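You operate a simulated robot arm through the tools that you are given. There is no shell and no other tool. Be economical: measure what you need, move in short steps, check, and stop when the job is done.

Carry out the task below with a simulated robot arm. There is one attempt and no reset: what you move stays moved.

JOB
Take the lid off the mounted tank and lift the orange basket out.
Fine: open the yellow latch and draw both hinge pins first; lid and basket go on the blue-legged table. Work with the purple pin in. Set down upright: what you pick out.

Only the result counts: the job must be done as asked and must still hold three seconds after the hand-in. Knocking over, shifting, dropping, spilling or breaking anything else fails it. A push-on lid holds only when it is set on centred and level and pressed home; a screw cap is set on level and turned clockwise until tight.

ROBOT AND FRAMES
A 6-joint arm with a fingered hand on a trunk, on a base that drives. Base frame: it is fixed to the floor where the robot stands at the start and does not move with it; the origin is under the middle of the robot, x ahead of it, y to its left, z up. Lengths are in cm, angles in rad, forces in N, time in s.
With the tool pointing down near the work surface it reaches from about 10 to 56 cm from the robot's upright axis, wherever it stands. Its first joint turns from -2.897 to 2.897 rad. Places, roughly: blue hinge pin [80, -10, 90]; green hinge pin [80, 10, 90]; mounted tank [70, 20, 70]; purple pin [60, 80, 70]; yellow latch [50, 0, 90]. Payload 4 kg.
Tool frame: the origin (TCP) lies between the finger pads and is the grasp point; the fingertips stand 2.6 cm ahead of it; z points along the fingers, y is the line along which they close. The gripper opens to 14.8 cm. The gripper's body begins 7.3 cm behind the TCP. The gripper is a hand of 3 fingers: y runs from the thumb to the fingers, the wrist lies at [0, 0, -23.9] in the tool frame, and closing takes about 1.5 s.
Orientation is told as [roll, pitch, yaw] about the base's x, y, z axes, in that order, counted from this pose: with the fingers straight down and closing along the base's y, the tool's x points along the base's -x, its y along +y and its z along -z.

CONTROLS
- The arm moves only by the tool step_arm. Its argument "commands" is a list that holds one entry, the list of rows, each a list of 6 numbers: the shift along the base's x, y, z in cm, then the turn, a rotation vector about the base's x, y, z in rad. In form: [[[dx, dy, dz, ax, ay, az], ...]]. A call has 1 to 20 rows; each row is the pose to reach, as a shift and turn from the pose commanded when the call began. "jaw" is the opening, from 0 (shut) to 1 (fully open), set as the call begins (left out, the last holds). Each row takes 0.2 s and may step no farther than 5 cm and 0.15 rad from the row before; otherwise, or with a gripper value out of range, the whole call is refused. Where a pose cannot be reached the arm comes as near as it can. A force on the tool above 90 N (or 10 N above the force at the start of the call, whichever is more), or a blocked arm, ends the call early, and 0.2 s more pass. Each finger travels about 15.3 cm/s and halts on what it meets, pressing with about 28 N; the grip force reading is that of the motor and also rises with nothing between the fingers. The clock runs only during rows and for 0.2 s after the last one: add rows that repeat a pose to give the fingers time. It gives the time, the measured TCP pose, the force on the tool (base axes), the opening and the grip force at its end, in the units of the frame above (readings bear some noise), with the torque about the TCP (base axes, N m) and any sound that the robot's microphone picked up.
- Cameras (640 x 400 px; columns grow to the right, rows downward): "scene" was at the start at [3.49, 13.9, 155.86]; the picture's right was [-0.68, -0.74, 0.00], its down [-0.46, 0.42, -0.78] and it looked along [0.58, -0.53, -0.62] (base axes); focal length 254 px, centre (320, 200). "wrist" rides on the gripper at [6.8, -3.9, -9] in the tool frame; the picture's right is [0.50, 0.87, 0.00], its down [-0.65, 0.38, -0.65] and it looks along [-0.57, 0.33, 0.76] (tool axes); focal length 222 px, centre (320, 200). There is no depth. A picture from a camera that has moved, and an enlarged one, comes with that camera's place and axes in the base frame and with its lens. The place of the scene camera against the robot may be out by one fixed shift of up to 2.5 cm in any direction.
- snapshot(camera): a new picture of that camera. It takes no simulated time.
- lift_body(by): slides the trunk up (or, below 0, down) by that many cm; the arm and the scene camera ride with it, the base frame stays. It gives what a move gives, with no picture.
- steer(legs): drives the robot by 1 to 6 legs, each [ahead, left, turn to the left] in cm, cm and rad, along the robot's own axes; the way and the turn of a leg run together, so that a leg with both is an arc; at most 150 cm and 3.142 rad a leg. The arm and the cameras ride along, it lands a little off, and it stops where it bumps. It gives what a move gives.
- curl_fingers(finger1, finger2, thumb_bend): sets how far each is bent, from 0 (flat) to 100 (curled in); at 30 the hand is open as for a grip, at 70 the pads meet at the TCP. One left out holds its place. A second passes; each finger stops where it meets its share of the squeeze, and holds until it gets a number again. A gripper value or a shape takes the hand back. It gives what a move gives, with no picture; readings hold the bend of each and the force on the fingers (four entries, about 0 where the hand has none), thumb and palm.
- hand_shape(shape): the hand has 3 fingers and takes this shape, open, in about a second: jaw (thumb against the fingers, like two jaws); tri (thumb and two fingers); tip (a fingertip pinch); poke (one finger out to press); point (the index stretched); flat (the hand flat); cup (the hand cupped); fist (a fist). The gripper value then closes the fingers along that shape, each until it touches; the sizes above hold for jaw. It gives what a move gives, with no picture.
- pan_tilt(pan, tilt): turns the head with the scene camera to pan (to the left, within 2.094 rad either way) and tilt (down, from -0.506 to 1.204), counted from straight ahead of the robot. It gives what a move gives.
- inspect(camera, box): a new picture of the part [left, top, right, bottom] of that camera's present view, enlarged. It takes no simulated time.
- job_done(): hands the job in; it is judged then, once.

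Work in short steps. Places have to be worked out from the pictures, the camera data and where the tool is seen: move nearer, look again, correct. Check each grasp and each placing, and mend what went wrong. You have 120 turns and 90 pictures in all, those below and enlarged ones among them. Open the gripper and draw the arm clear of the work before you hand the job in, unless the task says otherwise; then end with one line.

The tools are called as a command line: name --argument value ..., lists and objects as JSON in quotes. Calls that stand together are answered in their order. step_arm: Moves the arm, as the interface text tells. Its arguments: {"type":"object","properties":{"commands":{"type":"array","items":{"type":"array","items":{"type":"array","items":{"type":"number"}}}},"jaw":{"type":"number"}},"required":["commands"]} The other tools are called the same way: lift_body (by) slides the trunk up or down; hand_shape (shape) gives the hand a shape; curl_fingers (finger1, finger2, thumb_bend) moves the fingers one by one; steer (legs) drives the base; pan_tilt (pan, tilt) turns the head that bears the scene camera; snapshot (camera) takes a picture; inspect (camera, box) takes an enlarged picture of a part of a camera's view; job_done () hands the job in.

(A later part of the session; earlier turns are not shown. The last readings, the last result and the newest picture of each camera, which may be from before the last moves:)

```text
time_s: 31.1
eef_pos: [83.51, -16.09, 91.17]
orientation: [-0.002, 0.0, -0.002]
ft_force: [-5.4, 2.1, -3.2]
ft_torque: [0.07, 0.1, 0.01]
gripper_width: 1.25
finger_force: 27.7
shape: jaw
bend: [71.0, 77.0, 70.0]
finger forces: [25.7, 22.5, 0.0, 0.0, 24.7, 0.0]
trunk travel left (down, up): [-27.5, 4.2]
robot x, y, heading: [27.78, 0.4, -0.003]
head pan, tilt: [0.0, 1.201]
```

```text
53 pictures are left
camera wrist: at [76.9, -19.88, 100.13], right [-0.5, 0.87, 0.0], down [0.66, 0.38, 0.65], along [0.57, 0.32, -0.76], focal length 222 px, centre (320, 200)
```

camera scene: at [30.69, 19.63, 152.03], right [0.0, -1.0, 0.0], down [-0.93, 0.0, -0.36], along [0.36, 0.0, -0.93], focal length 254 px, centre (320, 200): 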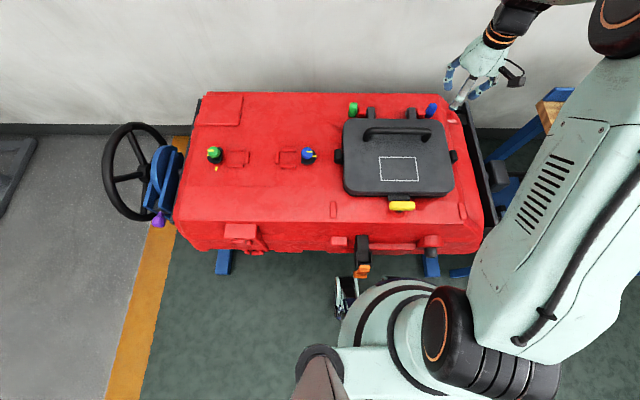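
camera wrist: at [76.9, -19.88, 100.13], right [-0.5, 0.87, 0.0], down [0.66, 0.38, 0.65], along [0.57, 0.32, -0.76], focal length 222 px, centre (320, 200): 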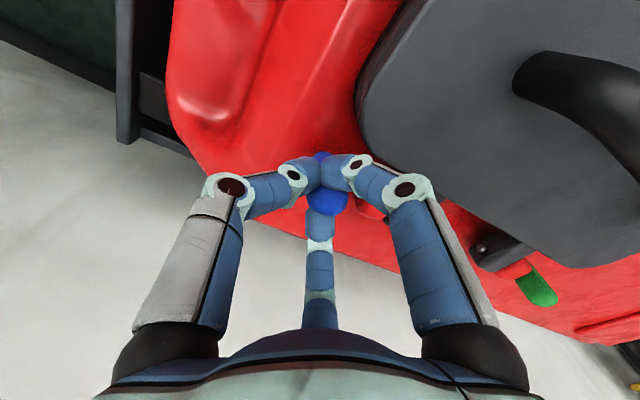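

The pin follows easily. I draw it another 5 cm and lift slightly to check that it's free.

step_arm --commands '[[[0, -0.7, 0, 0, 0, 0], [0, -1.4, 0, 0, 0, 0], [0, -2.1, 0, 0, 0, 0], [0, -2.8, 0, 0, 0, 0], [0, -3.5, 0, 0, 0, 0], [0, -4.2, 0, 0, 0, 0], [0, -5, 0, 0, 0, 0], [0, -5, 0, 0, 0, 0]]]'

inspect --camera "scene" --box '[390, 60, 490, 140]'

snapshot --camera "wrist"

```text
time_s: 32.9
eef_pos: [83.44, -21.06, 91.18]
orientation: [0.0, -0.001, -0.003]
ft_force: [-0.7, 0.0, -0.7]
ft_torque: [-0.01, -0.01, 0.02]
gripper_width: 0.85
finger_force: 27.9
shape: jaw
bend: [70.0, 80.0, 77.0]
finger forces: [0.0, 0.0, 0.1, 0.1, 0.1, 0.0]
trunk travel left (down, up): [-27.5, 4.2]
robot x, y, heading: [27.9, 0.11, -0.003]
head pan, tilt: [0.0, 1.201]
```

```text
5.00 times, centred on (440, 100) of scene
camera zoom: at [30.73, 19.6, 152.03], right [0.0, -1.0, 0.0], down [-0.93, 0.0, -0.36], along [0.36, 0.0, -0.93], focal length 1268 px, centre (-280, 700)
```

zoom: 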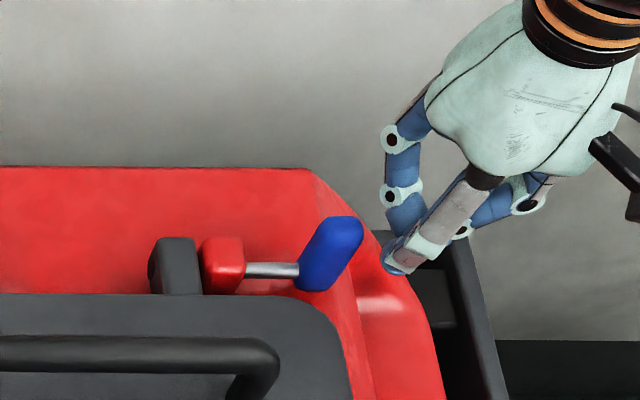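

```text
51 pictures are left
camera wrist: at [76.87, -24.93, 100.14], right [-0.5, 0.87, 0.0], down [0.66, 0.38, 0.65], along [0.57, 0.32, -0.76], focal length 222 px, centre (320, 200)
```

wrist: 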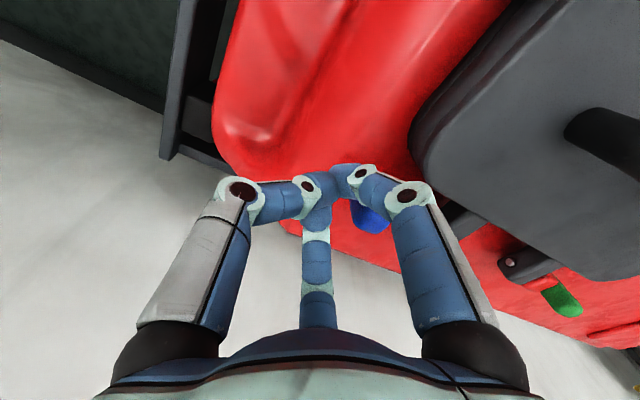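

The pin slid ~3.5 cm out and then slipped from the fingers, possibly at its end stop. I re-grip and pull gently once more to be sure.

step_arm --commands '[[[0, 0, 0, 0, 0, 0], [0, 0, 2, 0, 0, 0], [0, 1, 4, 0, 0, 0], [0, 3.5, 4, 0, 0, 0], [0, 3.5, 3, 0, 0, 0], [0, 3.5, 1.5, 0, 0, 0], [0, 3.5, 0, 0, 0, 0]]]' --jaw 0.36

step_arm --commands '[[[0, 0, 0, 0, 0, 0], [0, 0, 0, 0, 0, 0], [0, 0, 0, 0, 0, 0], [0, 0, 0, 0, 0, 0], [0, -0.4, 0, 0, 0, 0], [0, -0.8, 0, 0, 0, 0]]]' --jaw 0.0

snapshot --camera "wrist"

```text
time_s: 34.5
eef_pos: [83.44, -17.39, 91.08]
orientation: [-0.002, 0.0, -0.003]
ft_force: [-0.1, 0.2, -0.5]
ft_torque: [0.02, 0.01, 0.0]
gripper_width: 5.29
finger_force: 0.0
shape: jaw
bend: [77.0, 77.0, 70.0]
finger forces: [0.0, 0.0, 0.1, 0.0, 0.0, 0.0]
trunk travel left (down, up): [-27.5, 4.2]
robot x, y, heading: [28.16, -0.36, -0.003]
head pan, tilt: [0.0, 1.201]
```

```text
time_s: 35.9
eef_pos: [83.61, -17.93, 90.99]
orientation: [0.001, 0.002, -0.001]
ft_force: [-4.3, 16.4, -8.1]
ft_torque: [0.3, 0.07, 0.06]
gripper_width: 1.08
finger_force: 27.7
shape: jaw
bend: [69.0, 76.0, 72.0]
finger forces: [27.1, 24.9, 0.1, 0.1, 17.3, 0.0]
trunk travel left (down, up): [-27.5, 4.2]
robot x, y, heading: [28.26, 0.11, -0.003]
head pan, tilt: [0.0, 1.201]
```

```text
50 pictures are left
camera wrist: at [76.96, -21.75, 100.06], right [-0.5, 0.87, 0.0], down [0.66, 0.38, 0.65], along [0.57, 0.33, -0.76], focal length 222 px, centre (320, 200)
```

wrist: 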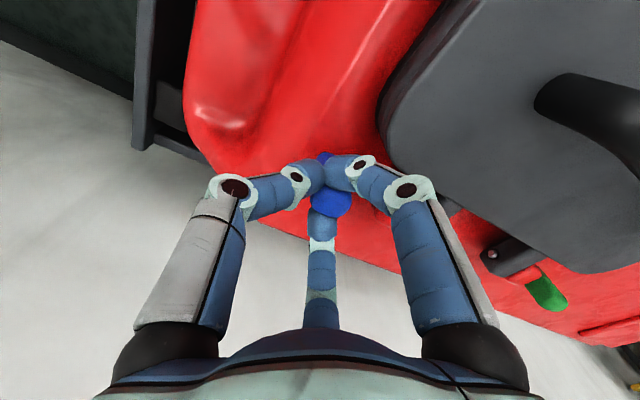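

The pin holds at 16 N: it's at its stop, fully drawn. I release, rise, and move toward the green pin while turning the hand half a turn so the thumb is on the outer side.

step_arm --commands '[[[0, 0.3, 0, 0, 0, 0], [0, 0.3, 0, 0, 0, 0], [0, 0.3, 2, 0, 0, 0], [0, 0.3, 6, 0, 0, 0], [-3, 1.5, 9, 0, 0, -0.14], [-6, 3, 11, 0, 0, -0.28], [-8, 5, 12, 0, 0, -0.42], [-8, 8, 12, 0, 0, -0.56], [-8, 11, 12, 0, 0, -0.7], [-8, 14, 12, 0, 0, -0.84], [-8, 17, 12, 0, 0, -0.98], [-8, 20, 12, 0, 0, -1.12], [-8, 22, 12, 0, 0, -1.26], [-8, 24, 12, 0, 0, -1.4], [-8, 26, 12, 0, 0, -1.54], [-8, 26, 12, 0, 0, -1.68], [-8, 26, 12, 0, 0, -1.82], [-8, 26, 12, 0, 0, -1.96]]]' --jaw 0.36

step_arm --commands '[[[0, 0, 0, 0, 0, -0.14], [0, 0, 0, 0, 0, -0.28], [0, 0, 0, 0, 0, -0.42], [0, 0, 0, 0, 0, -0.56], [0, 0, 0, 0, 0, -0.7], [0, 0, 0, 0, 0, -0.84], [0, 0, 0, 0, 0, -0.98], [0, 0, 0, 0, 0, -1.12], [0, 0, 0, 0, 0, -1.18], [0, 0, 0, 0, 0, -1.18]]]'

snapshot --camera "wrist"

```text
time_s: 39.7
eef_pos: [75.59, 7.66, 103.06]
orientation: [0.0, -0.001, -1.966]
ft_force: [0.1, -0.2, 0.2]
ft_torque: [0.0, 0.0, 0.0]
gripper_width: 5.29
finger_force: 0.0
shape: jaw
bend: [77.0, 77.0, 70.0]
finger forces: [0.0, 0.1, 0.1, 0.1, 0.0, 0.0]
trunk travel left (down, up): [-27.5, 4.2]
robot x, y, heading: [27.98, 0.22, -0.004]
head pan, tilt: [0.0, 1.201]
```

```text
time_s: 41.9
eef_pos: [75.7, 7.7, 103.05]
orientation: [0.001, 0.001, 3.14]
ft_force: [0.5, -0.3, 1.0]
ft_torque: [0.02, 0.0, 0.03]
gripper_width: 5.29
finger_force: 0.0
shape: jaw
bend: [77.0, 77.0, 70.0]
finger forces: [0.0, 0.0, 0.0, 0.0, 0.1, 0.0]
trunk travel left (down, up): [-27.5, 4.2]
robot x, y, heading: [27.7, -0.16, -0.003]
head pan, tilt: [0.0, 1.201]
```

```text
49 pictures are left
camera wrist: at [82.45, 11.68, 112.15], right [0.5, -0.87, 0.0], down [-0.66, -0.38, 0.65], along [-0.57, -0.33, -0.76], focal length 222 px, centre (320, 200)
```

wrist: 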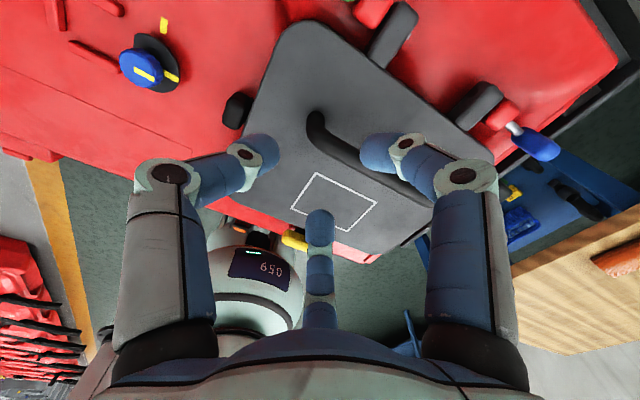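

Half turn done. I move above the green pin (≈(83.5, 9.3, 90)) and look.

step_arm --commands '[[[3, 1, 0, 0, 0, 0], [6, 1.6, -1, 0, 0, 0], [7.8, 1.6, -4, 0, 0, 0], [7.8, 1.6, -6.5, 0, 0, 0]]]'

snapshot --camera "wrist"

inspect --camera "scene" --box '[320, 60, 450, 160]'

```text
time_s: 42.9
eef_pos: [83.42, 9.46, 96.73]
orientation: [0.0, 0.001, 3.14]
ft_force: [-1.2, -0.8, 0.6]
ft_torque: [-0.03, -0.04, -0.01]
gripper_width: 5.31
finger_force: 0.0
shape: jaw
bend: [77.0, 77.0, 70.0]
finger forces: [0.0, 0.0, 0.0, 0.0, 0.0, 0.1]
trunk travel left (down, up): [-27.5, 4.2]
robot x, y, heading: [28.22, -0.45, -0.004]
head pan, tilt: [0.0, 1.201]
```

```text
48 pictures are left
camera wrist: at [90.22, 13.37, 105.73], right [0.5, -0.87, 0.0], down [-0.66, -0.38, 0.65], along [-0.57, -0.33, -0.76], focal length 222 px, centre (320, 200)
```

wrist: 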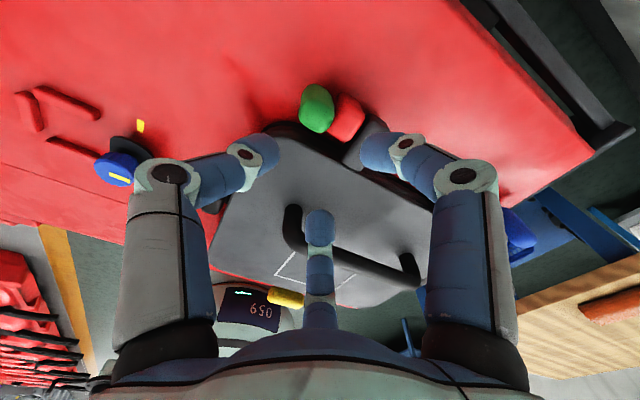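

```text
4.00 times, centred on (385, 110) of scene
camera zoom: at [30.7, 19.63, 152.03], right [0.0, -1.0, 0.0], down [-0.93, 0.0, -0.36], along [0.36, 0.0, -0.93], focal length 1014 px, centre (60, 560)
```

zoom: 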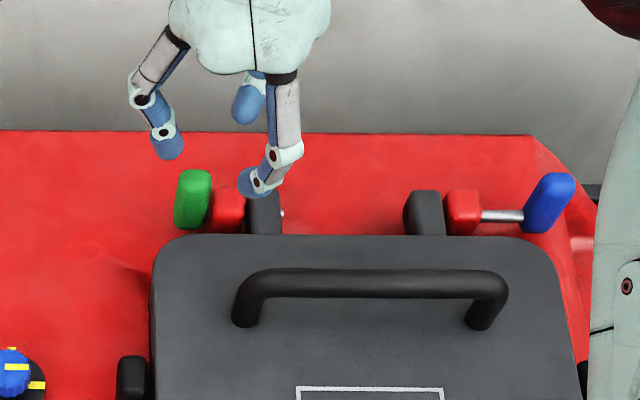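

Scene gives green head ≈ (84, 9.6), wrist ≈ (85, 10.6). I take (84.2, 10.2), come down to z 94 and look again.

step_arm --commands '[[[0.8, 0.8, -1, 0, 0, 0], [0.8, 0.8, -2.7, 0, 0, 0]]]'

snapshot --camera "wrist"

inspect --camera "scene" --box '[320, 60, 420, 130]'

```text
time_s: 43.5
eef_pos: [84.25, 10.02, 94.07]
orientation: [-0.001, 0.001, 3.14]
ft_force: [0.6, -0.4, -0.6]
ft_torque: [-0.05, 0.01, 0.01]
gripper_width: 5.3
finger_force: 0.1
shape: jaw
bend: [77.0, 77.0, 70.0]
finger forces: [0.1, 0.0, 0.1, 0.1, 0.2, 0.0]
trunk travel left (down, up): [-27.5, 4.2]
robot x, y, heading: [28.03, -0.1, -0.009]
head pan, tilt: [0.0, 1.201]
```

```text
46 pictures are left
camera wrist: at [91.03, 13.99, 103.15], right [0.5, -0.87, 0.0], down [-0.66, -0.38, 0.65], along [-0.57, -0.33, -0.76], focal length 222 px, centre (320, 200)
```

wrist: 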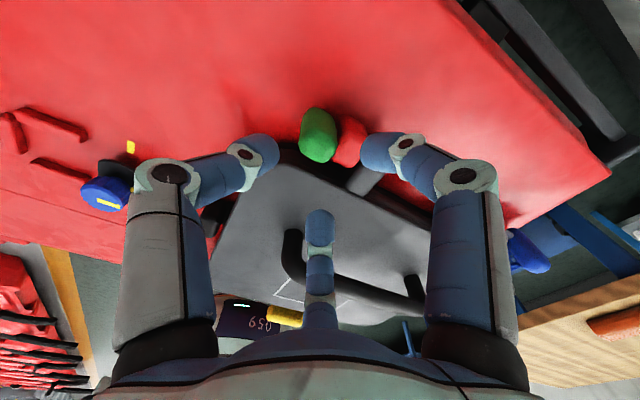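

```text
5.71 times, centred on (370, 95) of scene
camera zoom: at [30.72, 19.63, 152.03], right [0.0, -1.0, 0.0], down [-0.93, 0.0, -0.36], along [0.36, 0.0, -0.93], focal length 1449 px, centre (34, 800)
```

zoom: 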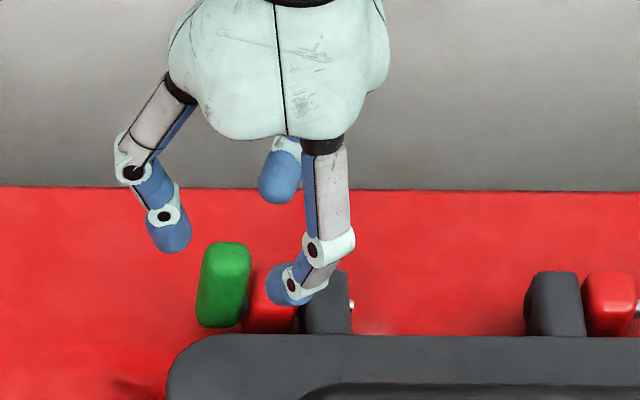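

Combining both views and allowing for seeing only the near faces, I judge the green head at about (84.7, 10.2). I ease over and down with care.

step_arm --commands '[[[0.5, 0.3, 0, 0, 0, 0], [0.6, 0.3, -1, 0, 0, 0], [0.6, 0.3, -2, 0, 0, 0], [0.6, 0.3, -2.8, 0, 0, 0]]]'

snapshot --camera "wrist"

```text
time_s: 44.5
eef_pos: [84.71, 10.32, 91.23]
orientation: [-0.001, 0.001, 3.139]
ft_force: [-0.7, 0.3, -0.1]
ft_torque: [0.01, 0.0, 0.01]
gripper_width: 5.3
finger_force: 0.0
shape: jaw
bend: [77.0, 77.0, 70.0]
finger forces: [0.1, 0.0, 0.0, 0.1, 0.0, 0.1]
trunk travel left (down, up): [-27.5, 4.2]
robot x, y, heading: [28.0, -0.02, -0.005]
head pan, tilt: [0.0, 1.201]
```

```text
44 pictures are left
camera wrist: at [91.66, 14.33, 100.14], right [0.5, -0.87, 0.0], down [-0.66, -0.38, 0.65], along [-0.57, -0.33, -0.76], focal length 222 px, centre (320, 200)
```

wrist: 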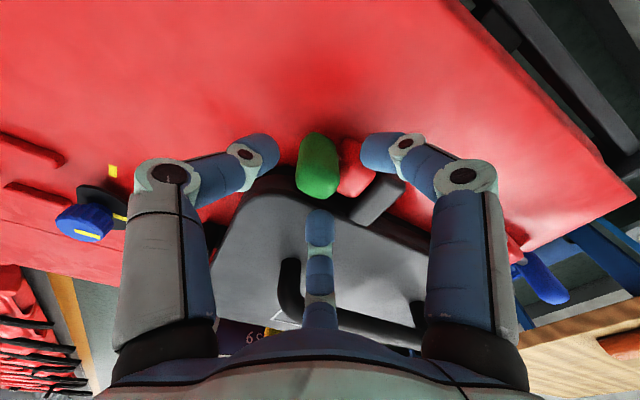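

The head sits between the fingers as the blue one did. I close and draw 2 cm along +y.

step_arm --commands '[[[0, 0, -0.4, 0, 0, 0], [0, 0, -0.4, 0, 0, 0], [0, 0, -0.4, 0, 0, 0], [0, 0, -0.4, 0, 0, 0], [0, 0, -0.4, 0, 0, 0], [0, 0.5, -0.4, 0, 0, 0], [0, 1, -0.4, 0, 0, 0], [0, 1.5, -0.4, 0, 0, 0], [0, 2, -0.4, 0, 0, 0]]]' --jaw 0.0

step_arm --commands '[[[0, 0.5, 0, 0, 0, 0], [0, 1, 0, 0, 0, 0], [0, 1.4, 0, 0, 0, 0], [0, 1.8, 0, 0, 0, 0]]]'

inspect --camera "scene" --box '[320, 60, 450, 160]'

```text
time_s: 46.5
eef_pos: [84.83, 12.2, 90.77]
orientation: [-0.001, 0.002, 3.14]
ft_force: [3.7, -3.4, 8.1]
ft_torque: [-0.1, -0.08, -0.02]
gripper_width: 2.36
finger_force: 28.1
shape: jaw
bend: [75.0, 75.0, 69.0]
finger forces: [26.4, 24.3, 0.0, 0.1, 25.2, 0.0]
trunk travel left (down, up): [-27.5, 4.2]
robot x, y, heading: [27.95, -0.15, -0.003]
head pan, tilt: [0.0, 1.201]
```

```text
time_s: 47.5
eef_pos: [84.79, 14.06, 90.77]
orientation: [0.0, 0.0, 3.141]
ft_force: [3.7, -6.6, 6.3]
ft_torque: [-0.21, -0.09, -0.02]
gripper_width: 2.33
finger_force: 27.6
shape: jaw
bend: [75.0, 75.0, 69.0]
finger forces: [26.7, 24.4, 0.0, 0.1, 23.4, 0.0]
trunk travel left (down, up): [-27.5, 4.2]
robot x, y, heading: [27.79, -0.43, -0.007]
head pan, tilt: [0.0, 1.201]
```

```text
4.00 times, centred on (385, 110) of scene
camera zoom: at [30.71, 19.52, 152.04], right [0.0, -1.0, 0.0], down [-0.93, 0.0, -0.36], along [0.36, 0.0, -0.93], focal length 1014 px, centre (60, 560)
```

zoom: 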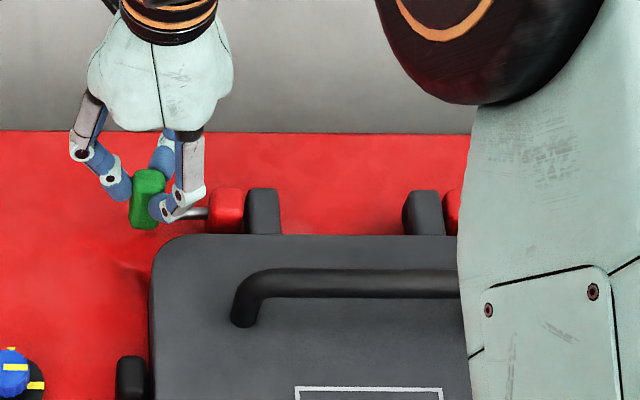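

Green is drawn ~3.7 cm. I pull a little more to find the stop.

step_arm --commands '[[[0, 0.3, 0, 0, 0, 0], [0, 0.6, 0, 0, 0, 0], [0, 0.6, 0, 0, 0, 0]]]'

```text
time_s: 48.3
eef_pos: [84.88, 14.5, 90.77]
orientation: [-0.002, -0.001, 3.139]
ft_force: [2.5, -21.9, 6.7]
ft_torque: [-0.59, -0.07, -0.03]
gripper_width: 2.23
finger_force: 28.1
shape: jaw
bend: [75.0, 75.0, 69.0]
finger forces: [27.4, 26.2, 0.0, 0.0, 15.9, 0.1]
trunk travel left (down, up): [-27.5, 4.2]
robot x, y, heading: [27.81, 0.12, 0.002]
head pan, tilt: [0.0, 1.201]
```

The green pin is at its stop too. I release, rise, turn the hand back a quarter so it closes across the handle bar, and move above the bar (≈ (74.5, -2.2, 93)).

step_arm --commands '[[[0, -0.4, 0, 0, 0, 0], [0, -0.4, 0, 0, 0, 0], [0, -0.4, 0, 0, 0, 0], [0, -0.4, 3, 0, 0, 0], [0, -0.4, 7, 0, 0, 0], [-1, -1, 11, 0, 0, 0.14], [-3, -3, 13, 0, 0, 0.28], [-5, -5, 13, 0, 0, 0.42], [-7, -7.5, 13, 0, 0, 0.56], [-9, -10, 13, 0, 0, 0.7], [-10.3, -12.5, 13, 0, 0, 0.84], [-10.3, -15, 13, 0, 0, 0.98], [-10.3, -17, 13, 0, 0, 1.12], [-10.3, -17, 13, 0, 0, 1.26], [-10.3, -17, 13, 0, 0, 1.4], [-10.3, -17, 13, 0, 0, 1.54], [-10.3, -17, 11, 0, 0, 1.571]]]' --jaw 0.5

snapshot --camera "wrist"

snapshot --camera "scene"

```text
time_s: 51.9
eef_pos: [74.37, -2.24, 101.94]
orientation: [0.0, 0.0, -1.57]
ft_force: [0.1, -0.3, -0.2]
ft_torque: [0.01, -0.02, 0.01]
gripper_width: 7.34
finger_force: 0.0
shape: jaw
bend: [36.0, 36.0, 70.0]
finger forces: [0.0, 0.1, 0.0, 0.0, 0.0, 0.1]
trunk travel left (down, up): [-27.5, 4.2]
robot x, y, heading: [27.95, -0.21, -0.003]
head pan, tilt: [0.0, 1.201]
```

```text
42 pictures are left
camera wrist: at [70.61, 4.6, 110.89], right [0.87, 0.5, 0.0], down [0.38, -0.66, 0.65], along [0.33, -0.57, -0.76], focal length 222 px, centre (320, 200)
```

wrist: 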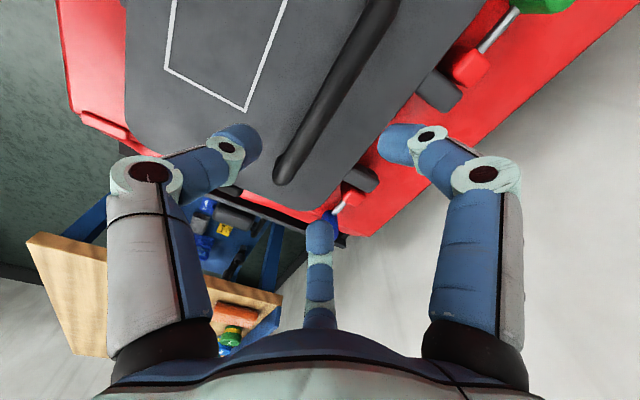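

```text
41 pictures are left
camera scene: at [30.77, 19.63, 152.03], right [0.0, -1.0, 0.0], down [-0.93, 0.0, -0.36], along [0.36, 0.0, -0.93], focal length 254 px, centre (320, 200)
```

scene: 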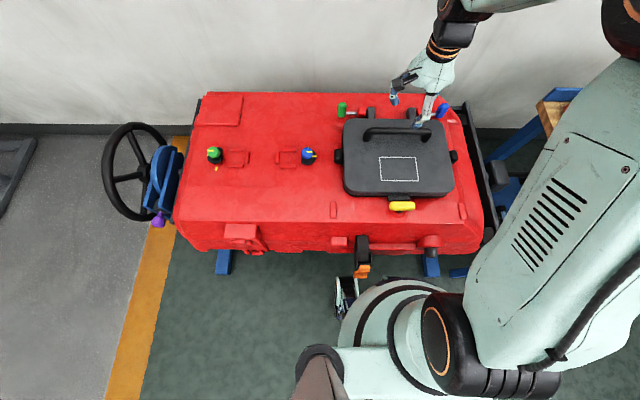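

The bar is at x≈74.1. I descend to z 94.5 and look.

step_arm --commands '[[[-0.2, 0, -2.5, 0, 0, 0], [-0.2, 0, -5, 0, 0, 0], [-0.2, 0, -7.5, 0, 0, 0]]]' --jaw 0.4

snapshot --camera "wrist"

inspect --camera "scene" --box '[340, 80, 470, 180]'

```text
time_s: 52.7
eef_pos: [74.27, -2.2, 94.31]
orientation: [-0.001, -0.001, -1.574]
ft_force: [1.0, -0.8, -0.1]
ft_torque: [-0.03, -0.02, 0.01]
gripper_width: 5.95
finger_force: 0.1
shape: jaw
bend: [77.0, 77.0, 70.0]
finger forces: [0.0, 0.0, 0.0, 0.1, 0.0, 0.0]
trunk travel left (down, up): [-27.5, 4.2]
robot x, y, heading: [27.64, 0.24, 0.001]
head pan, tilt: [0.0, 1.201]
```

```text
40 pictures are left
camera wrist: at [70.51, 4.69, 103.32], right [0.87, 0.5, 0.0], down [0.38, -0.66, 0.65], along [0.33, -0.57, -0.76], focal length 222 px, centre (320, 200)
```

wrist: 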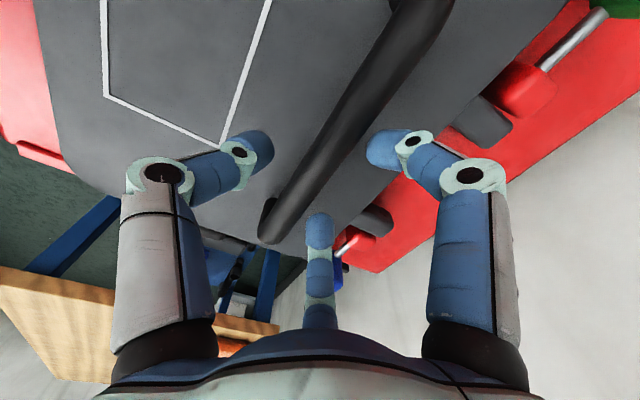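

```text
4.00 times, centred on (405, 130) of scene
camera zoom: at [30.77, 19.64, 152.03], right [0.0, -1.0, 0.0], down [-0.93, 0.0, -0.36], along [0.36, 0.0, -0.93], focal length 1014 px, centre (-20, 480)
```

zoom: 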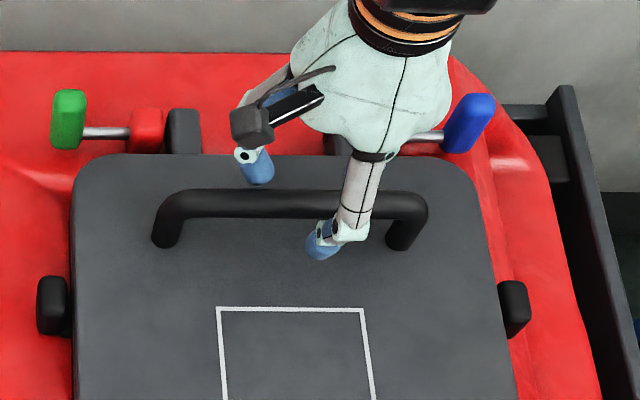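

Bar at x≈73.8, z≈91.5. I descend to z 91.2 with the force watched.

step_arm --commands '[[[-0.3, 0, -1, 0, 0, 0], [-0.4, 0, -2, 0, 0, 0], [-0.4, 0, -2.6, 0, 0, 0], [-0.4, 0, -3.1, 0, 0, 0]]]'

snapshot --camera "wrist"

```text
time_s: 53.7
eef_pos: [73.87, -2.2, 91.17]
orientation: [-0.001, 0.0, -1.573]
ft_force: [0.5, -0.2, -0.2]
ft_torque: [-0.03, 0.0, 0.03]
gripper_width: 5.93
finger_force: 0.1
shape: jaw
bend: [77.0, 77.0, 70.0]
finger forces: [0.1, 0.1, 0.0, 0.0, 0.0, 0.1]
trunk travel left (down, up): [-27.5, 4.2]
robot x, y, heading: [28.28, 0.13, -0.003]
head pan, tilt: [0.0, 1.201]
```

```text
38 pictures are left
camera wrist: at [70.15, 4.67, 100.15], right [0.87, 0.5, 0.0], down [0.38, -0.66, 0.65], along [0.33, -0.57, -0.76], focal length 222 px, centre (320, 200)
```

wrist: 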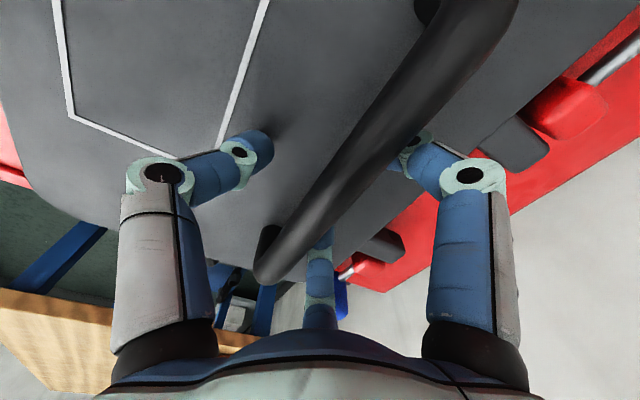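

The bar now passes through the grasp point with the fingertips below it. I close and check.

step_arm --commands '[[[0, 0, 0, 0, 0, 0], [0, 0, 0, 0, 0, 0], [0, 0, 0, 0, 0, 0], [0, 0, 0, 0, 0, 0], [0, 0, 0, 0, 0, 0], [0, 0, 0, 0, 0, 0]]]' --jaw 0.0

snapshot --camera "wrist"

```text
time_s: 55.1
eef_pos: [73.88, -2.11, 91.07]
orientation: [-0.001, 0.0, -1.572]
ft_force: [-0.1, 0.7, 1.1]
ft_torque: [-0.01, -0.02, -0.03]
gripper_width: 0.0
finger_force: 28.2
shape: jaw
bend: [73.0, 71.0, 67.0]
finger forces: [3.4, 1.3, 0.0, 0.0, 5.0, 0.1]
trunk travel left (down, up): [-27.5, 4.2]
robot x, y, heading: [28.26, -0.27, -0.003]
head pan, tilt: [0.0, 1.201]
```

```text
37 pictures are left
camera wrist: at [70.15, 4.67, 100.15], right [0.87, 0.5, 0.0], down [0.38, -0.66, 0.65], along [0.33, -0.57, -0.76], focal length 222 px, centre (320, 200)
```

wrist: 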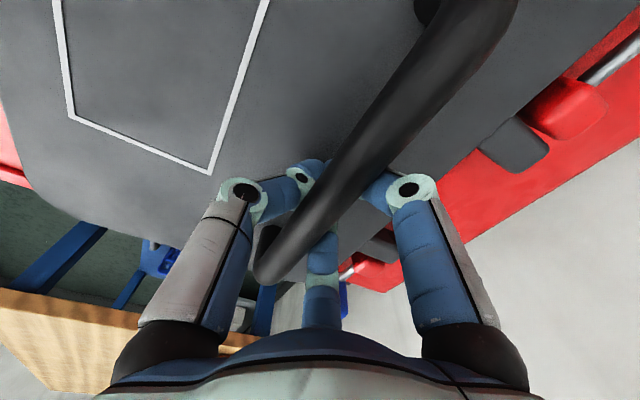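

The fingers met below the bar, so it's higher, about z 93.4, x≈73.5. I reopen, rise 2.2 cm and close again for a true squeeze.

step_arm --commands '[[[0, 0, 0, 0, 0, 0], [0, 0, 0, 0, 0, 0], [0, 0, 0, 0, 0, 0], [-0.3, 0, 1, 0, 0, 0], [-0.3, 0, 2.1, 0, 0, 0]]]' --jaw 0.4

step_arm --commands '[[[0, 0, 0, 0, 0, 0], [0, 0, 0, 0, 0, 0], [0, 0, 0, 0, 0, 0], [0, 0, 0, 0, 0, 0], [0, 0, 0, 0, 0, 0], [0, 0, 0, 0, 0, 0]]]' --jaw 0.0

snapshot --camera "wrist"

```text
time_s: 56.3
eef_pos: [73.64, -2.18, 93.4]
orientation: [0.0, -0.001, -1.572]
ft_force: [-0.7, 0.3, -0.3]
ft_torque: [-0.01, -0.01, 0.0]
gripper_width: 5.88
finger_force: 0.0
shape: jaw
bend: [77.0, 77.0, 70.0]
finger forces: [0.1, 0.0, 0.0, 0.1, 0.1, 0.1]
trunk travel left (down, up): [-27.5, 4.2]
robot x, y, heading: [28.22, -0.3, 0.002]
head pan, tilt: [0.0, 1.201]
```

```text
time_s: 57.7
eef_pos: [73.64, -2.18, 93.42]
orientation: [0.0, 0.0, -1.573]
ft_force: [-2.2, 0.3, -3.5]
ft_torque: [0.0, 0.09, 0.01]
gripper_width: 0.51
finger_force: 28.6
shape: jaw
bend: [78.0, 77.0, 63.0]
finger forces: [4.5, 5.5, 0.0, 0.0, 28.9, 0.1]
trunk travel left (down, up): [-27.5, 4.2]
robot x, y, heading: [27.99, -0.02, -0.006]
head pan, tilt: [0.0, 1.201]
```

```text
36 pictures are left
camera wrist: at [69.85, 4.63, 102.34], right [0.87, 0.5, 0.0], down [0.38, -0.66, 0.65], along [0.33, -0.57, -0.76], focal length 222 px, centre (320, 200)
```

wrist: 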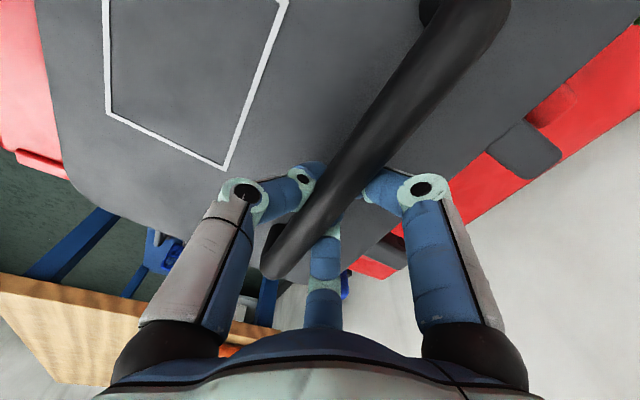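

Re-fitting all views gives the bar at x≈73.0, z≈95. I reopen, rise to 95.2 and close again.

step_arm --commands '[[[0, 0, 0, 0, 0, 0], [0, 0, 0, 0, 0, 0], [0, 0, 0, 0, 0, 0], [-0.3, 0, 0.9, 0, 0, 0], [-0.5, 0, 1.8, 0, 0, 0]]]' --jaw 0.4

step_arm --commands '[[[0, 0, 0, 0, 0, 0], [0, 0, 0, 0, 0, 0], [0, 0, 0, 0, 0, 0], [0, 0, 0, 0, 0, 0], [0, 0, 0, 0, 0, 0], [0, 0, 0, 0, 0, 0]]]' --jaw 0.0

snapshot --camera "wrist"

```text
time_s: 58.9
eef_pos: [73.06, -2.17, 95.01]
orientation: [0.0, 0.001, -1.573]
ft_force: [-0.1, 0.2, -0.1]
ft_torque: [-0.01, 0.0, 0.01]
gripper_width: 5.9
finger_force: 0.1
shape: jaw
bend: [77.0, 77.0, 70.0]
finger forces: [0.0, 0.1, 0.0, 0.0, 0.0, 0.0]
trunk travel left (down, up): [-27.5, 4.2]
robot x, y, heading: [27.42, -0.0, -0.004]
head pan, tilt: [0.0, 1.201]
```

```text
time_s: 60.3
eef_pos: [73.1, -2.0, 95.12]
orientation: [-0.001, 0.001, -1.573]
ft_force: [-5.7, 0.6, 5.7]
ft_torque: [-0.01, 0.11, 0.0]
gripper_width: 0.55
finger_force: 28.0
shape: jaw
bend: [79.0, 79.0, 68.0]
finger forces: [0.0, 0.0, 0.0, 0.1, 0.0, 0.0]
trunk travel left (down, up): [-27.5, 4.2]
robot x, y, heading: [28.03, -0.08, -0.005]
head pan, tilt: [0.0, 1.201]
```

```text
35 pictures are left
camera wrist: at [69.32, 4.64, 104.08], right [0.87, 0.5, 0.0], down [0.38, -0.66, 0.65], along [0.33, -0.57, -0.76], focal length 222 px, centre (320, 200)
```

wrist: 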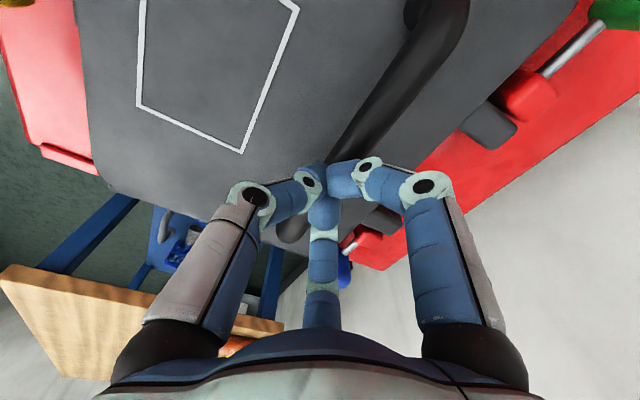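

Too high: the fingers closed over the top. So the bar is at z≈92.6, x≈73.8 and the 93.4 height had wrapped it from beneath. I reopen, rise clear, and come down to 93.8.

step_arm --commands '[[[0, 0, 0.5, 0, 0, 0], [0, 0, 1, 0, 0, 0], [0.3, 0, 1, 0, 0, 0], [0.7, 0, 0.5, 0, 0, 0], [0.8, 0, -0.6, 0, 0, 0], [0.8, 0, -1.4, 0, 0, 0], [0.8, 0, -1.4, 0, 0, 0]]]' --jaw 0.4

step_arm --commands '[[[0, 0, 0, 0, 0, 0], [0, 0, 0, 0, 0, 0], [0, 0, 0, 0, 0, 0], [0, 0, 0, 0, 0, 0], [0, 0, 0, 0, 0, 0], [0, 0, 0, 0, 0, 0]]]' --jaw 0.0

snapshot --camera "wrist"

```text
time_s: 61.9
eef_pos: [73.96, -2.19, 93.67]
orientation: [0.0, 0.0, -1.572]
ft_force: [0.4, 0.7, 0.8]
ft_torque: [-0.03, -0.05, 0.03]
gripper_width: 5.91
finger_force: 0.0
shape: jaw
bend: [77.0, 77.0, 70.0]
finger forces: [0.3, 0.1, 0.0, 0.1, 0.1, 0.0]
trunk travel left (down, up): [-27.5, 4.2]
robot x, y, heading: [27.7, -0.29, -0.006]
head pan, tilt: [0.0, 1.201]
```

```text
time_s: 63.3
eef_pos: [73.76, -2.27, 93.68]
orientation: [0.0, 0.0, -1.572]
ft_force: [-2.3, 0.0, 5.2]
ft_torque: [0.04, 0.3, 0.01]
gripper_width: 0.86
finger_force: 28.0
shape: jaw
bend: [77.0, 77.0, 70.0]
finger forces: [19.1, 19.2, 0.0, 0.0, 33.0, 0.1]
trunk travel left (down, up): [-27.5, 4.2]
robot x, y, heading: [27.89, -0.19, -0.005]
head pan, tilt: [0.0, 1.201]
```

```text
34 pictures are left
camera wrist: at [70.07, 4.63, 102.65], right [0.87, 0.5, 0.0], down [0.38, -0.66, 0.65], along [0.33, -0.57, -0.76], focal length 222 px, centre (320, 200)
```

wrist: 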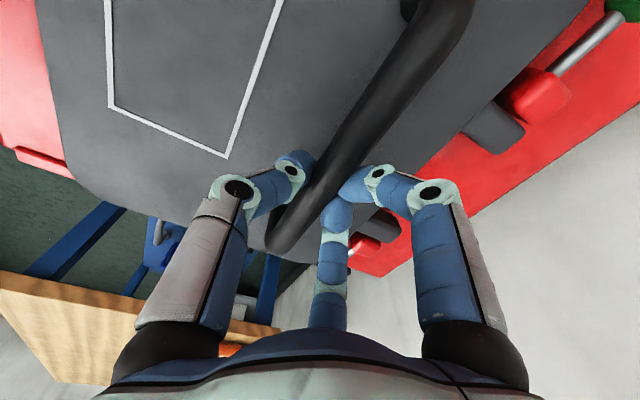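

A balanced squeeze on the bar. I lift slowly by 3 cm and check weight and tilt.

step_arm --commands '[[[0, 0, 0.4, 0, 0, 0], [0, 0, 0.8, 0, 0, 0], [0, 0, 1.2, 0, 0, 0], [0, 0, 1.6, 0, 0, 0], [0, 0, 2, 0, 0, 0], [0, 0, 2.5, 0, 0, 0], [0, 0, 3, 0, 0, 0], [0, 0, 3, 0, 0, 0]]]'

snapshot --camera "wrist"

inspect --camera "scene" --box '[320, 60, 480, 230]'

```text
time_s: 65.1
eef_pos: [73.97, -2.22, 96.68]
orientation: [0.002, 0.0, -1.573]
ft_force: [0.1, -0.3, -2.6]
ft_torque: [-0.07, 0.13, 0.04]
gripper_width: 0.62
finger_force: 27.9
shape: jaw
bend: [77.0, 77.0, 70.0]
finger forces: [21.0, 21.5, 0.0, 0.1, 33.7, 0.0]
trunk travel left (down, up): [-27.5, 4.2]
robot x, y, heading: [27.78, -0.36, -0.003]
head pan, tilt: [0.0, 1.201]
```

```text
33 pictures are left
camera wrist: at [70.11, 4.64, 105.64], right [0.87, 0.5, 0.0], down [0.38, -0.66, 0.65], along [0.33, -0.57, -0.76], focal length 222 px, centre (320, 200)
```

wrist: 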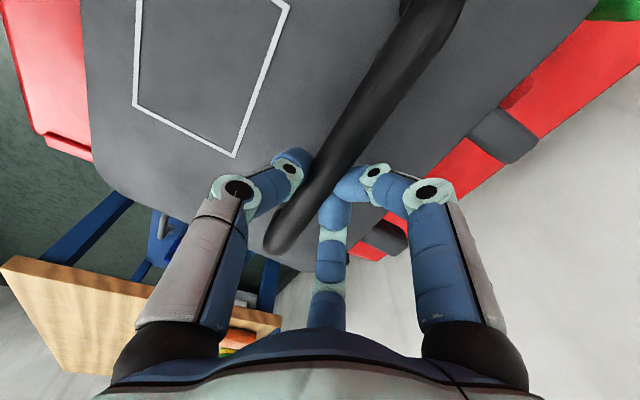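

```text
2.35 times, centred on (400, 145) of scene
camera zoom: at [30.74, 19.64, 152.03], right [0.0, -1.0, 0.0], down [-0.93, 0.0, -0.36], along [0.36, 0.0, -0.93], focal length 597 px, centre (132, 329)
```

zoom: 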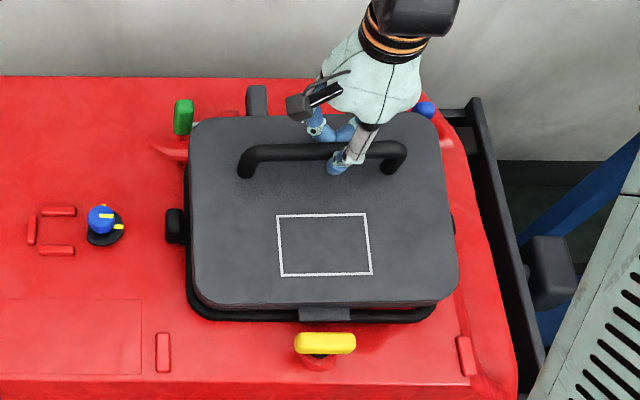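

The lid is free and nearly level, light (~0.3 kg). I lift it 14 cm more.

step_arm --commands '[[[0, 0, 1, 0, 0, 0], [0, 0, 2, 0, 0, 0], [0, 0, 3, 0, 0, 0], [0, 0, 4, 0, 0, 0], [0, 0, 5.5, 0, 0, 0], [0, 0, 7, 0, 0, 0], [0, 0, 8.5, 0, 0, 0], [0, 0, 10, 0, 0, 0], [0, 0, 12, 0, 0, 0], [0, 0, 14, 0, 0, 0], [0, 0, 14, 0, 0, 0]]]'

snapshot --camera "scene"

```text
time_s: 67.5
eef_pos: [74.02, -2.22, 110.64]
orientation: [0.0, -0.002, -1.572]
ft_force: [0.6, -0.4, -4.4]
ft_torque: [-0.03, -0.09, 0.01]
gripper_width: 0.61
finger_force: 28.0
shape: jaw
bend: [78.0, 78.0, 70.0]
finger forces: [26.1, 25.6, 0.0, 0.1, 36.4, 0.0]
trunk travel left (down, up): [-27.5, 4.2]
robot x, y, heading: [27.91, 0.36, -0.007]
head pan, tilt: [0.0, 1.201]
```

```text
31 pictures are left
camera scene: at [30.76, 19.64, 152.02], right [0.0, -1.0, 0.0], down [-0.93, 0.0, -0.36], along [0.36, 0.0, -0.93], focal length 254 px, centre (320, 200)
```

scene: 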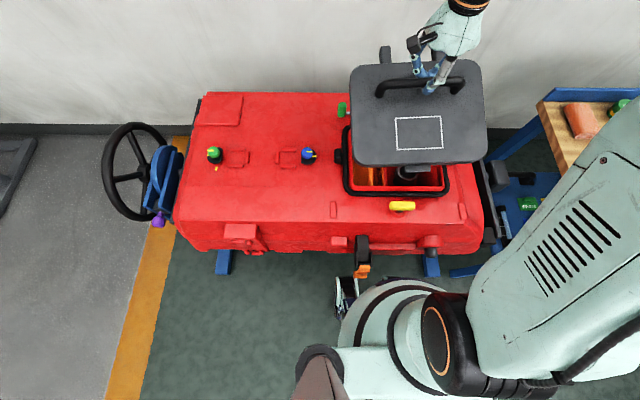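

The lid is up and level, the orange basket is visible inside. I back off 16 cm, then drive 58 cm to the right and look at the table.

steer --legs '[[-16, 0, 0], [0, -58, 0]]'

pan_tilt --pan -0.1 --tilt 0.95

snapshot --camera "scene"

```text
time_s: 74.0
eef_pos: [57.58, -59.56, 110.57]
orientation: [0.0, -0.001, -1.578]
ft_force: [-0.1, 0.1, -2.5]
ft_torque: [-0.04, -0.09, -0.03]
gripper_width: 0.59
finger_force: 28.4
shape: jaw
bend: [78.0, 78.0, 70.0]
finger forces: [26.3, 25.8, 0.1, 0.1, 36.5, 0.1]
trunk travel left (down, up): [-27.5, 4.2]
robot x, y, heading: [11.28, -57.21, -0.001]
head pan, tilt: [0.0, 1.201]
```

```text
time_s: 74.8
eef_pos: [57.59, -59.59, 110.64]
orientation: [0.001, 0.0, -1.578]
ft_force: [-0.5, 0.4, -4.4]
ft_torque: [-0.02, -0.1, 0.02]
gripper_width: 0.59
finger_force: 28.2
shape: jaw
bend: [78.0, 78.0, 70.0]
finger forces: [26.3, 25.8, 0.0, 0.0, 36.5, 0.1]
trunk travel left (down, up): [-27.5, 4.2]
robot x, y, heading: [11.5, -57.15, -0.008]
head pan, tilt: [-0.099, 0.949]
```

```text
30 pictures are left
camera scene: at [16.04, -38.37, 153.64], right [-0.11, -0.99, 0.0], down [-0.81, 0.09, -0.58], along [0.58, -0.06, -0.81], focal length 254 px, centre (320, 200)
```

scene: 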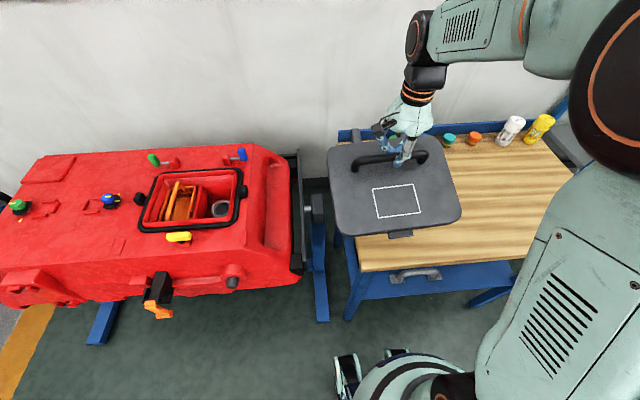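

The table is clear except jars along its far edge; I estimate its top at z≈86, spanning x 39–95, y -51 to about -125. I drive 11 cm further right and shift the lid inward, then look.

steer --legs '[[0, -11, 0]]'

step_arm --commands '[[[2, 0, 0, 0, 0, 0], [4, 0, 0, 0, 0, 0], [6, 0, 0, 0, 0, 0], [6.5, 0, -2, 0, 0, 0], [6.5, 0, -4, 0, 0, 0], [6.5, 0, -6, 0, 0, 0], [6.5, 0, -8, 0, 0, 0], [6.5, 0, -9.5, 0, 0, 0], [6.5, 0, -9.5, 0, 0, 0]]]'

snapshot --camera "scene"

snapshot --camera "wrist"

```text
time_s: 76.4
eef_pos: [57.5, -70.7, 110.54]
orientation: [0.0, 0.001, -1.577]
ft_force: [-0.1, 0.1, -4.7]
ft_torque: [-0.05, -0.1, -0.01]
gripper_width: 0.58
finger_force: 28.5
shape: jaw
bend: [78.0, 78.0, 70.0]
finger forces: [26.4, 25.8, 0.0, 0.0, 36.6, 0.0]
trunk travel left (down, up): [-27.5, 4.2]
robot x, y, heading: [11.29, -68.01, 0.0]
head pan, tilt: [-0.099, 0.949]
```

```text
time_s: 78.4
eef_pos: [63.98, -70.44, 101.07]
orientation: [0.001, 0.001, -1.576]
ft_force: [0.1, 0.6, -4.7]
ft_torque: [-0.03, -0.07, 0.01]
gripper_width: 0.58
finger_force: 27.3
shape: jaw
bend: [78.0, 78.0, 70.0]
finger forces: [27.1, 26.7, 0.0, 0.0, 36.3, 0.1]
trunk travel left (down, up): [-27.5, 4.2]
robot x, y, heading: [11.08, -68.13, -0.003]
head pan, tilt: [-0.099, 0.949]
```

```text
29 pictures are left
camera scene: at [15.96, -49.29, 153.65], right [-0.11, -0.99, 0.0], down [-0.81, 0.09, -0.58], along [0.58, -0.06, -0.81], focal length 254 px, centre (320, 200)
```

scene: 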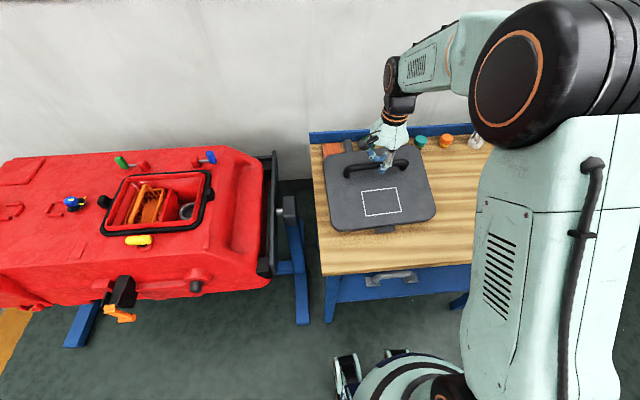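

```text
28 pictures are left
camera wrist: at [60.27, -63.62, 110.08], right [0.87, 0.5, 0.0], down [0.38, -0.66, 0.65], along [0.32, -0.57, -0.76], focal length 222 px, centre (320, 200)
```

wrist: 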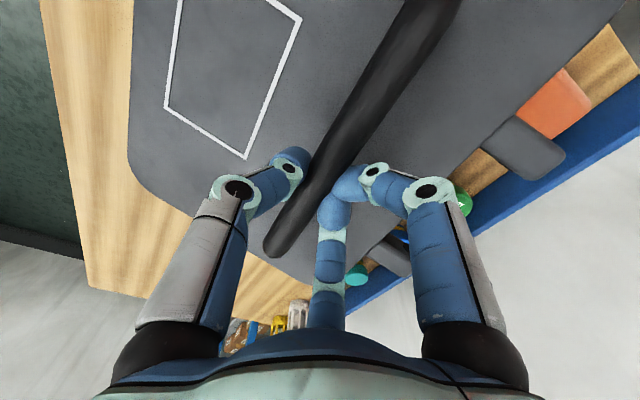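

The lid floats over clear table, lugs ~5 cm short of the jars and brick. I pull 1.5 cm back and lower 6 cm.

step_arm --commands '[[[-0.8, 0, -1, 0, 0, 0], [-1.5, 0, -2, 0, 0, 0], [-1.5, 0, -3, 0, 0, 0], [-1.5, 0, -4, 0, 0, 0], [-1.5, 0, -5, 0, 0, 0], [-1.5, 0, -6, 0, 0, 0], [-1.5, 0, -6, 0, 0, 0]]]'

inspect --camera "scene" --box '[300, 120, 480, 290]'

```text
time_s: 80.0
eef_pos: [62.62, -70.61, 95.13]
orientation: [0.001, 0.0, -1.576]
ft_force: [1.4, -0.7, -0.7]
ft_torque: [0.04, 0.24, 0.01]
gripper_width: 0.56
finger_force: 28.4
shape: jaw
bend: [78.0, 78.0, 70.0]
finger forces: [27.6, 27.7, 0.1, 0.0, 32.2, 0.0]
trunk travel left (down, up): [-27.5, 4.2]
robot x, y, heading: [11.12, -68.26, -0.009]
head pan, tilt: [-0.099, 0.949]
```

```text
2.35 times, centred on (390, 205) of scene
camera zoom: at [15.96, -49.3, 153.65], right [-0.11, -0.99, 0.0], down [-0.81, 0.09, -0.58], along [0.58, -0.06, -0.81], focal length 597 px, centre (155, 188)
```

zoom: 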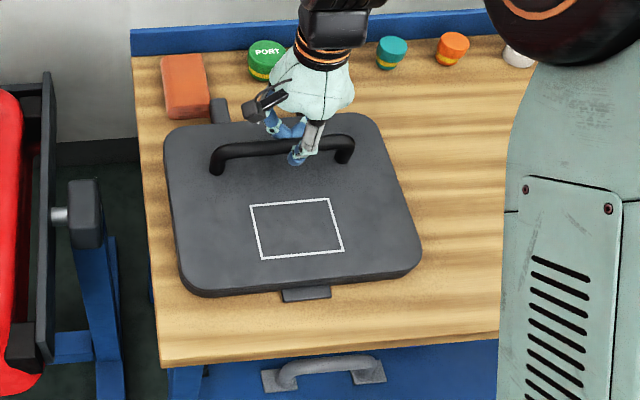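

The front edge seems just touching and the left lug is near the brick; there's ~7 cm spare in front. I lift 1 cm, shift 3 cm back, and lower slowly.

step_arm --commands '[[[0, 0, 1, 0, 0, 0], [-1, 0, 1.2, 0, 0, 0], [-2, 0, 1.2, 0, 0, 0], [-3, 0, 1.2, 0, 0, 0], [-3, 0, 0.6, 0, 0, 0], [-3, 0, 0, 0, 0, 0], [-3, 0, -0.4, 0, 0, 0], [-3, 0, -0.8, 0, 0, 0], [-3, 0, -0.8, 0, 0, 0]]]'

inspect --camera "scene" --box '[300, 120, 480, 290]'

```text
time_s: 82.0
eef_pos: [59.48, -70.56, 94.39]
orientation: [-0.001, -0.001, -1.576]
ft_force: [1.4, 0.0, -2.4]
ft_torque: [0.03, 0.27, -0.03]
gripper_width: 0.56
finger_force: 28.2
shape: jaw
bend: [78.0, 78.0, 70.0]
finger forces: [28.9, 28.9, 0.0, 0.0, 32.3, 0.0]
trunk travel left (down, up): [-27.5, 4.2]
robot x, y, heading: [11.83, -68.15, -0.007]
head pan, tilt: [-0.099, 0.949]
```

```text
2.35 times, centred on (390, 205) of scene
camera zoom: at [15.96, -49.29, 153.65], right [-0.11, -0.99, 0.0], down [-0.81, 0.09, -0.58], along [0.58, -0.06, -0.81], focal length 597 px, centre (155, 188)
```

zoom: 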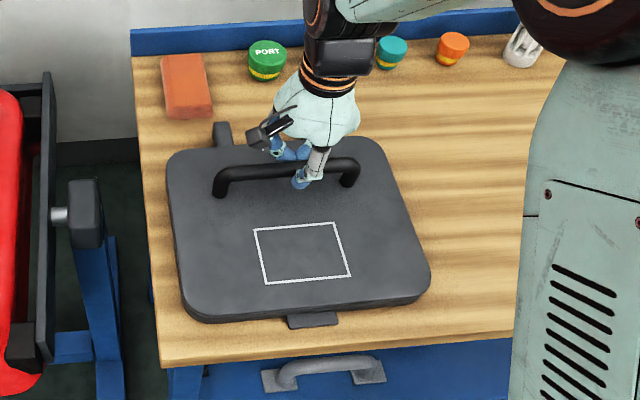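

Clear of everything. I continue lowering in 0.4 cm steps watching the upward force.

step_arm --commands '[[[0, 0, -0.4, 0, 0, 0], [0, 0, -0.8, 0, 0, 0], [0, 0, -1.2, 0, 0, 0], [0, 0, -1.2, 0, 0, 0]]]'

```text
time_s: 83.0
eef_pos: [59.48, -70.69, 93.26]
orientation: [0.004, 0.0, -1.576]
ft_force: [4.0, -0.2, 28.9]
ft_torque: [0.01, 0.01, -0.01]
gripper_width: 0.75
finger_force: 28.4
shape: jaw
bend: [78.0, 79.0, 70.0]
finger forces: [37.2, 38.1, 0.1, 0.0, 31.3, 0.0]
trunk travel left (down, up): [-27.5, 4.2]
robot x, y, heading: [11.84, -68.19, -0.006]
head pan, tilt: [-0.099, 0.949]
```

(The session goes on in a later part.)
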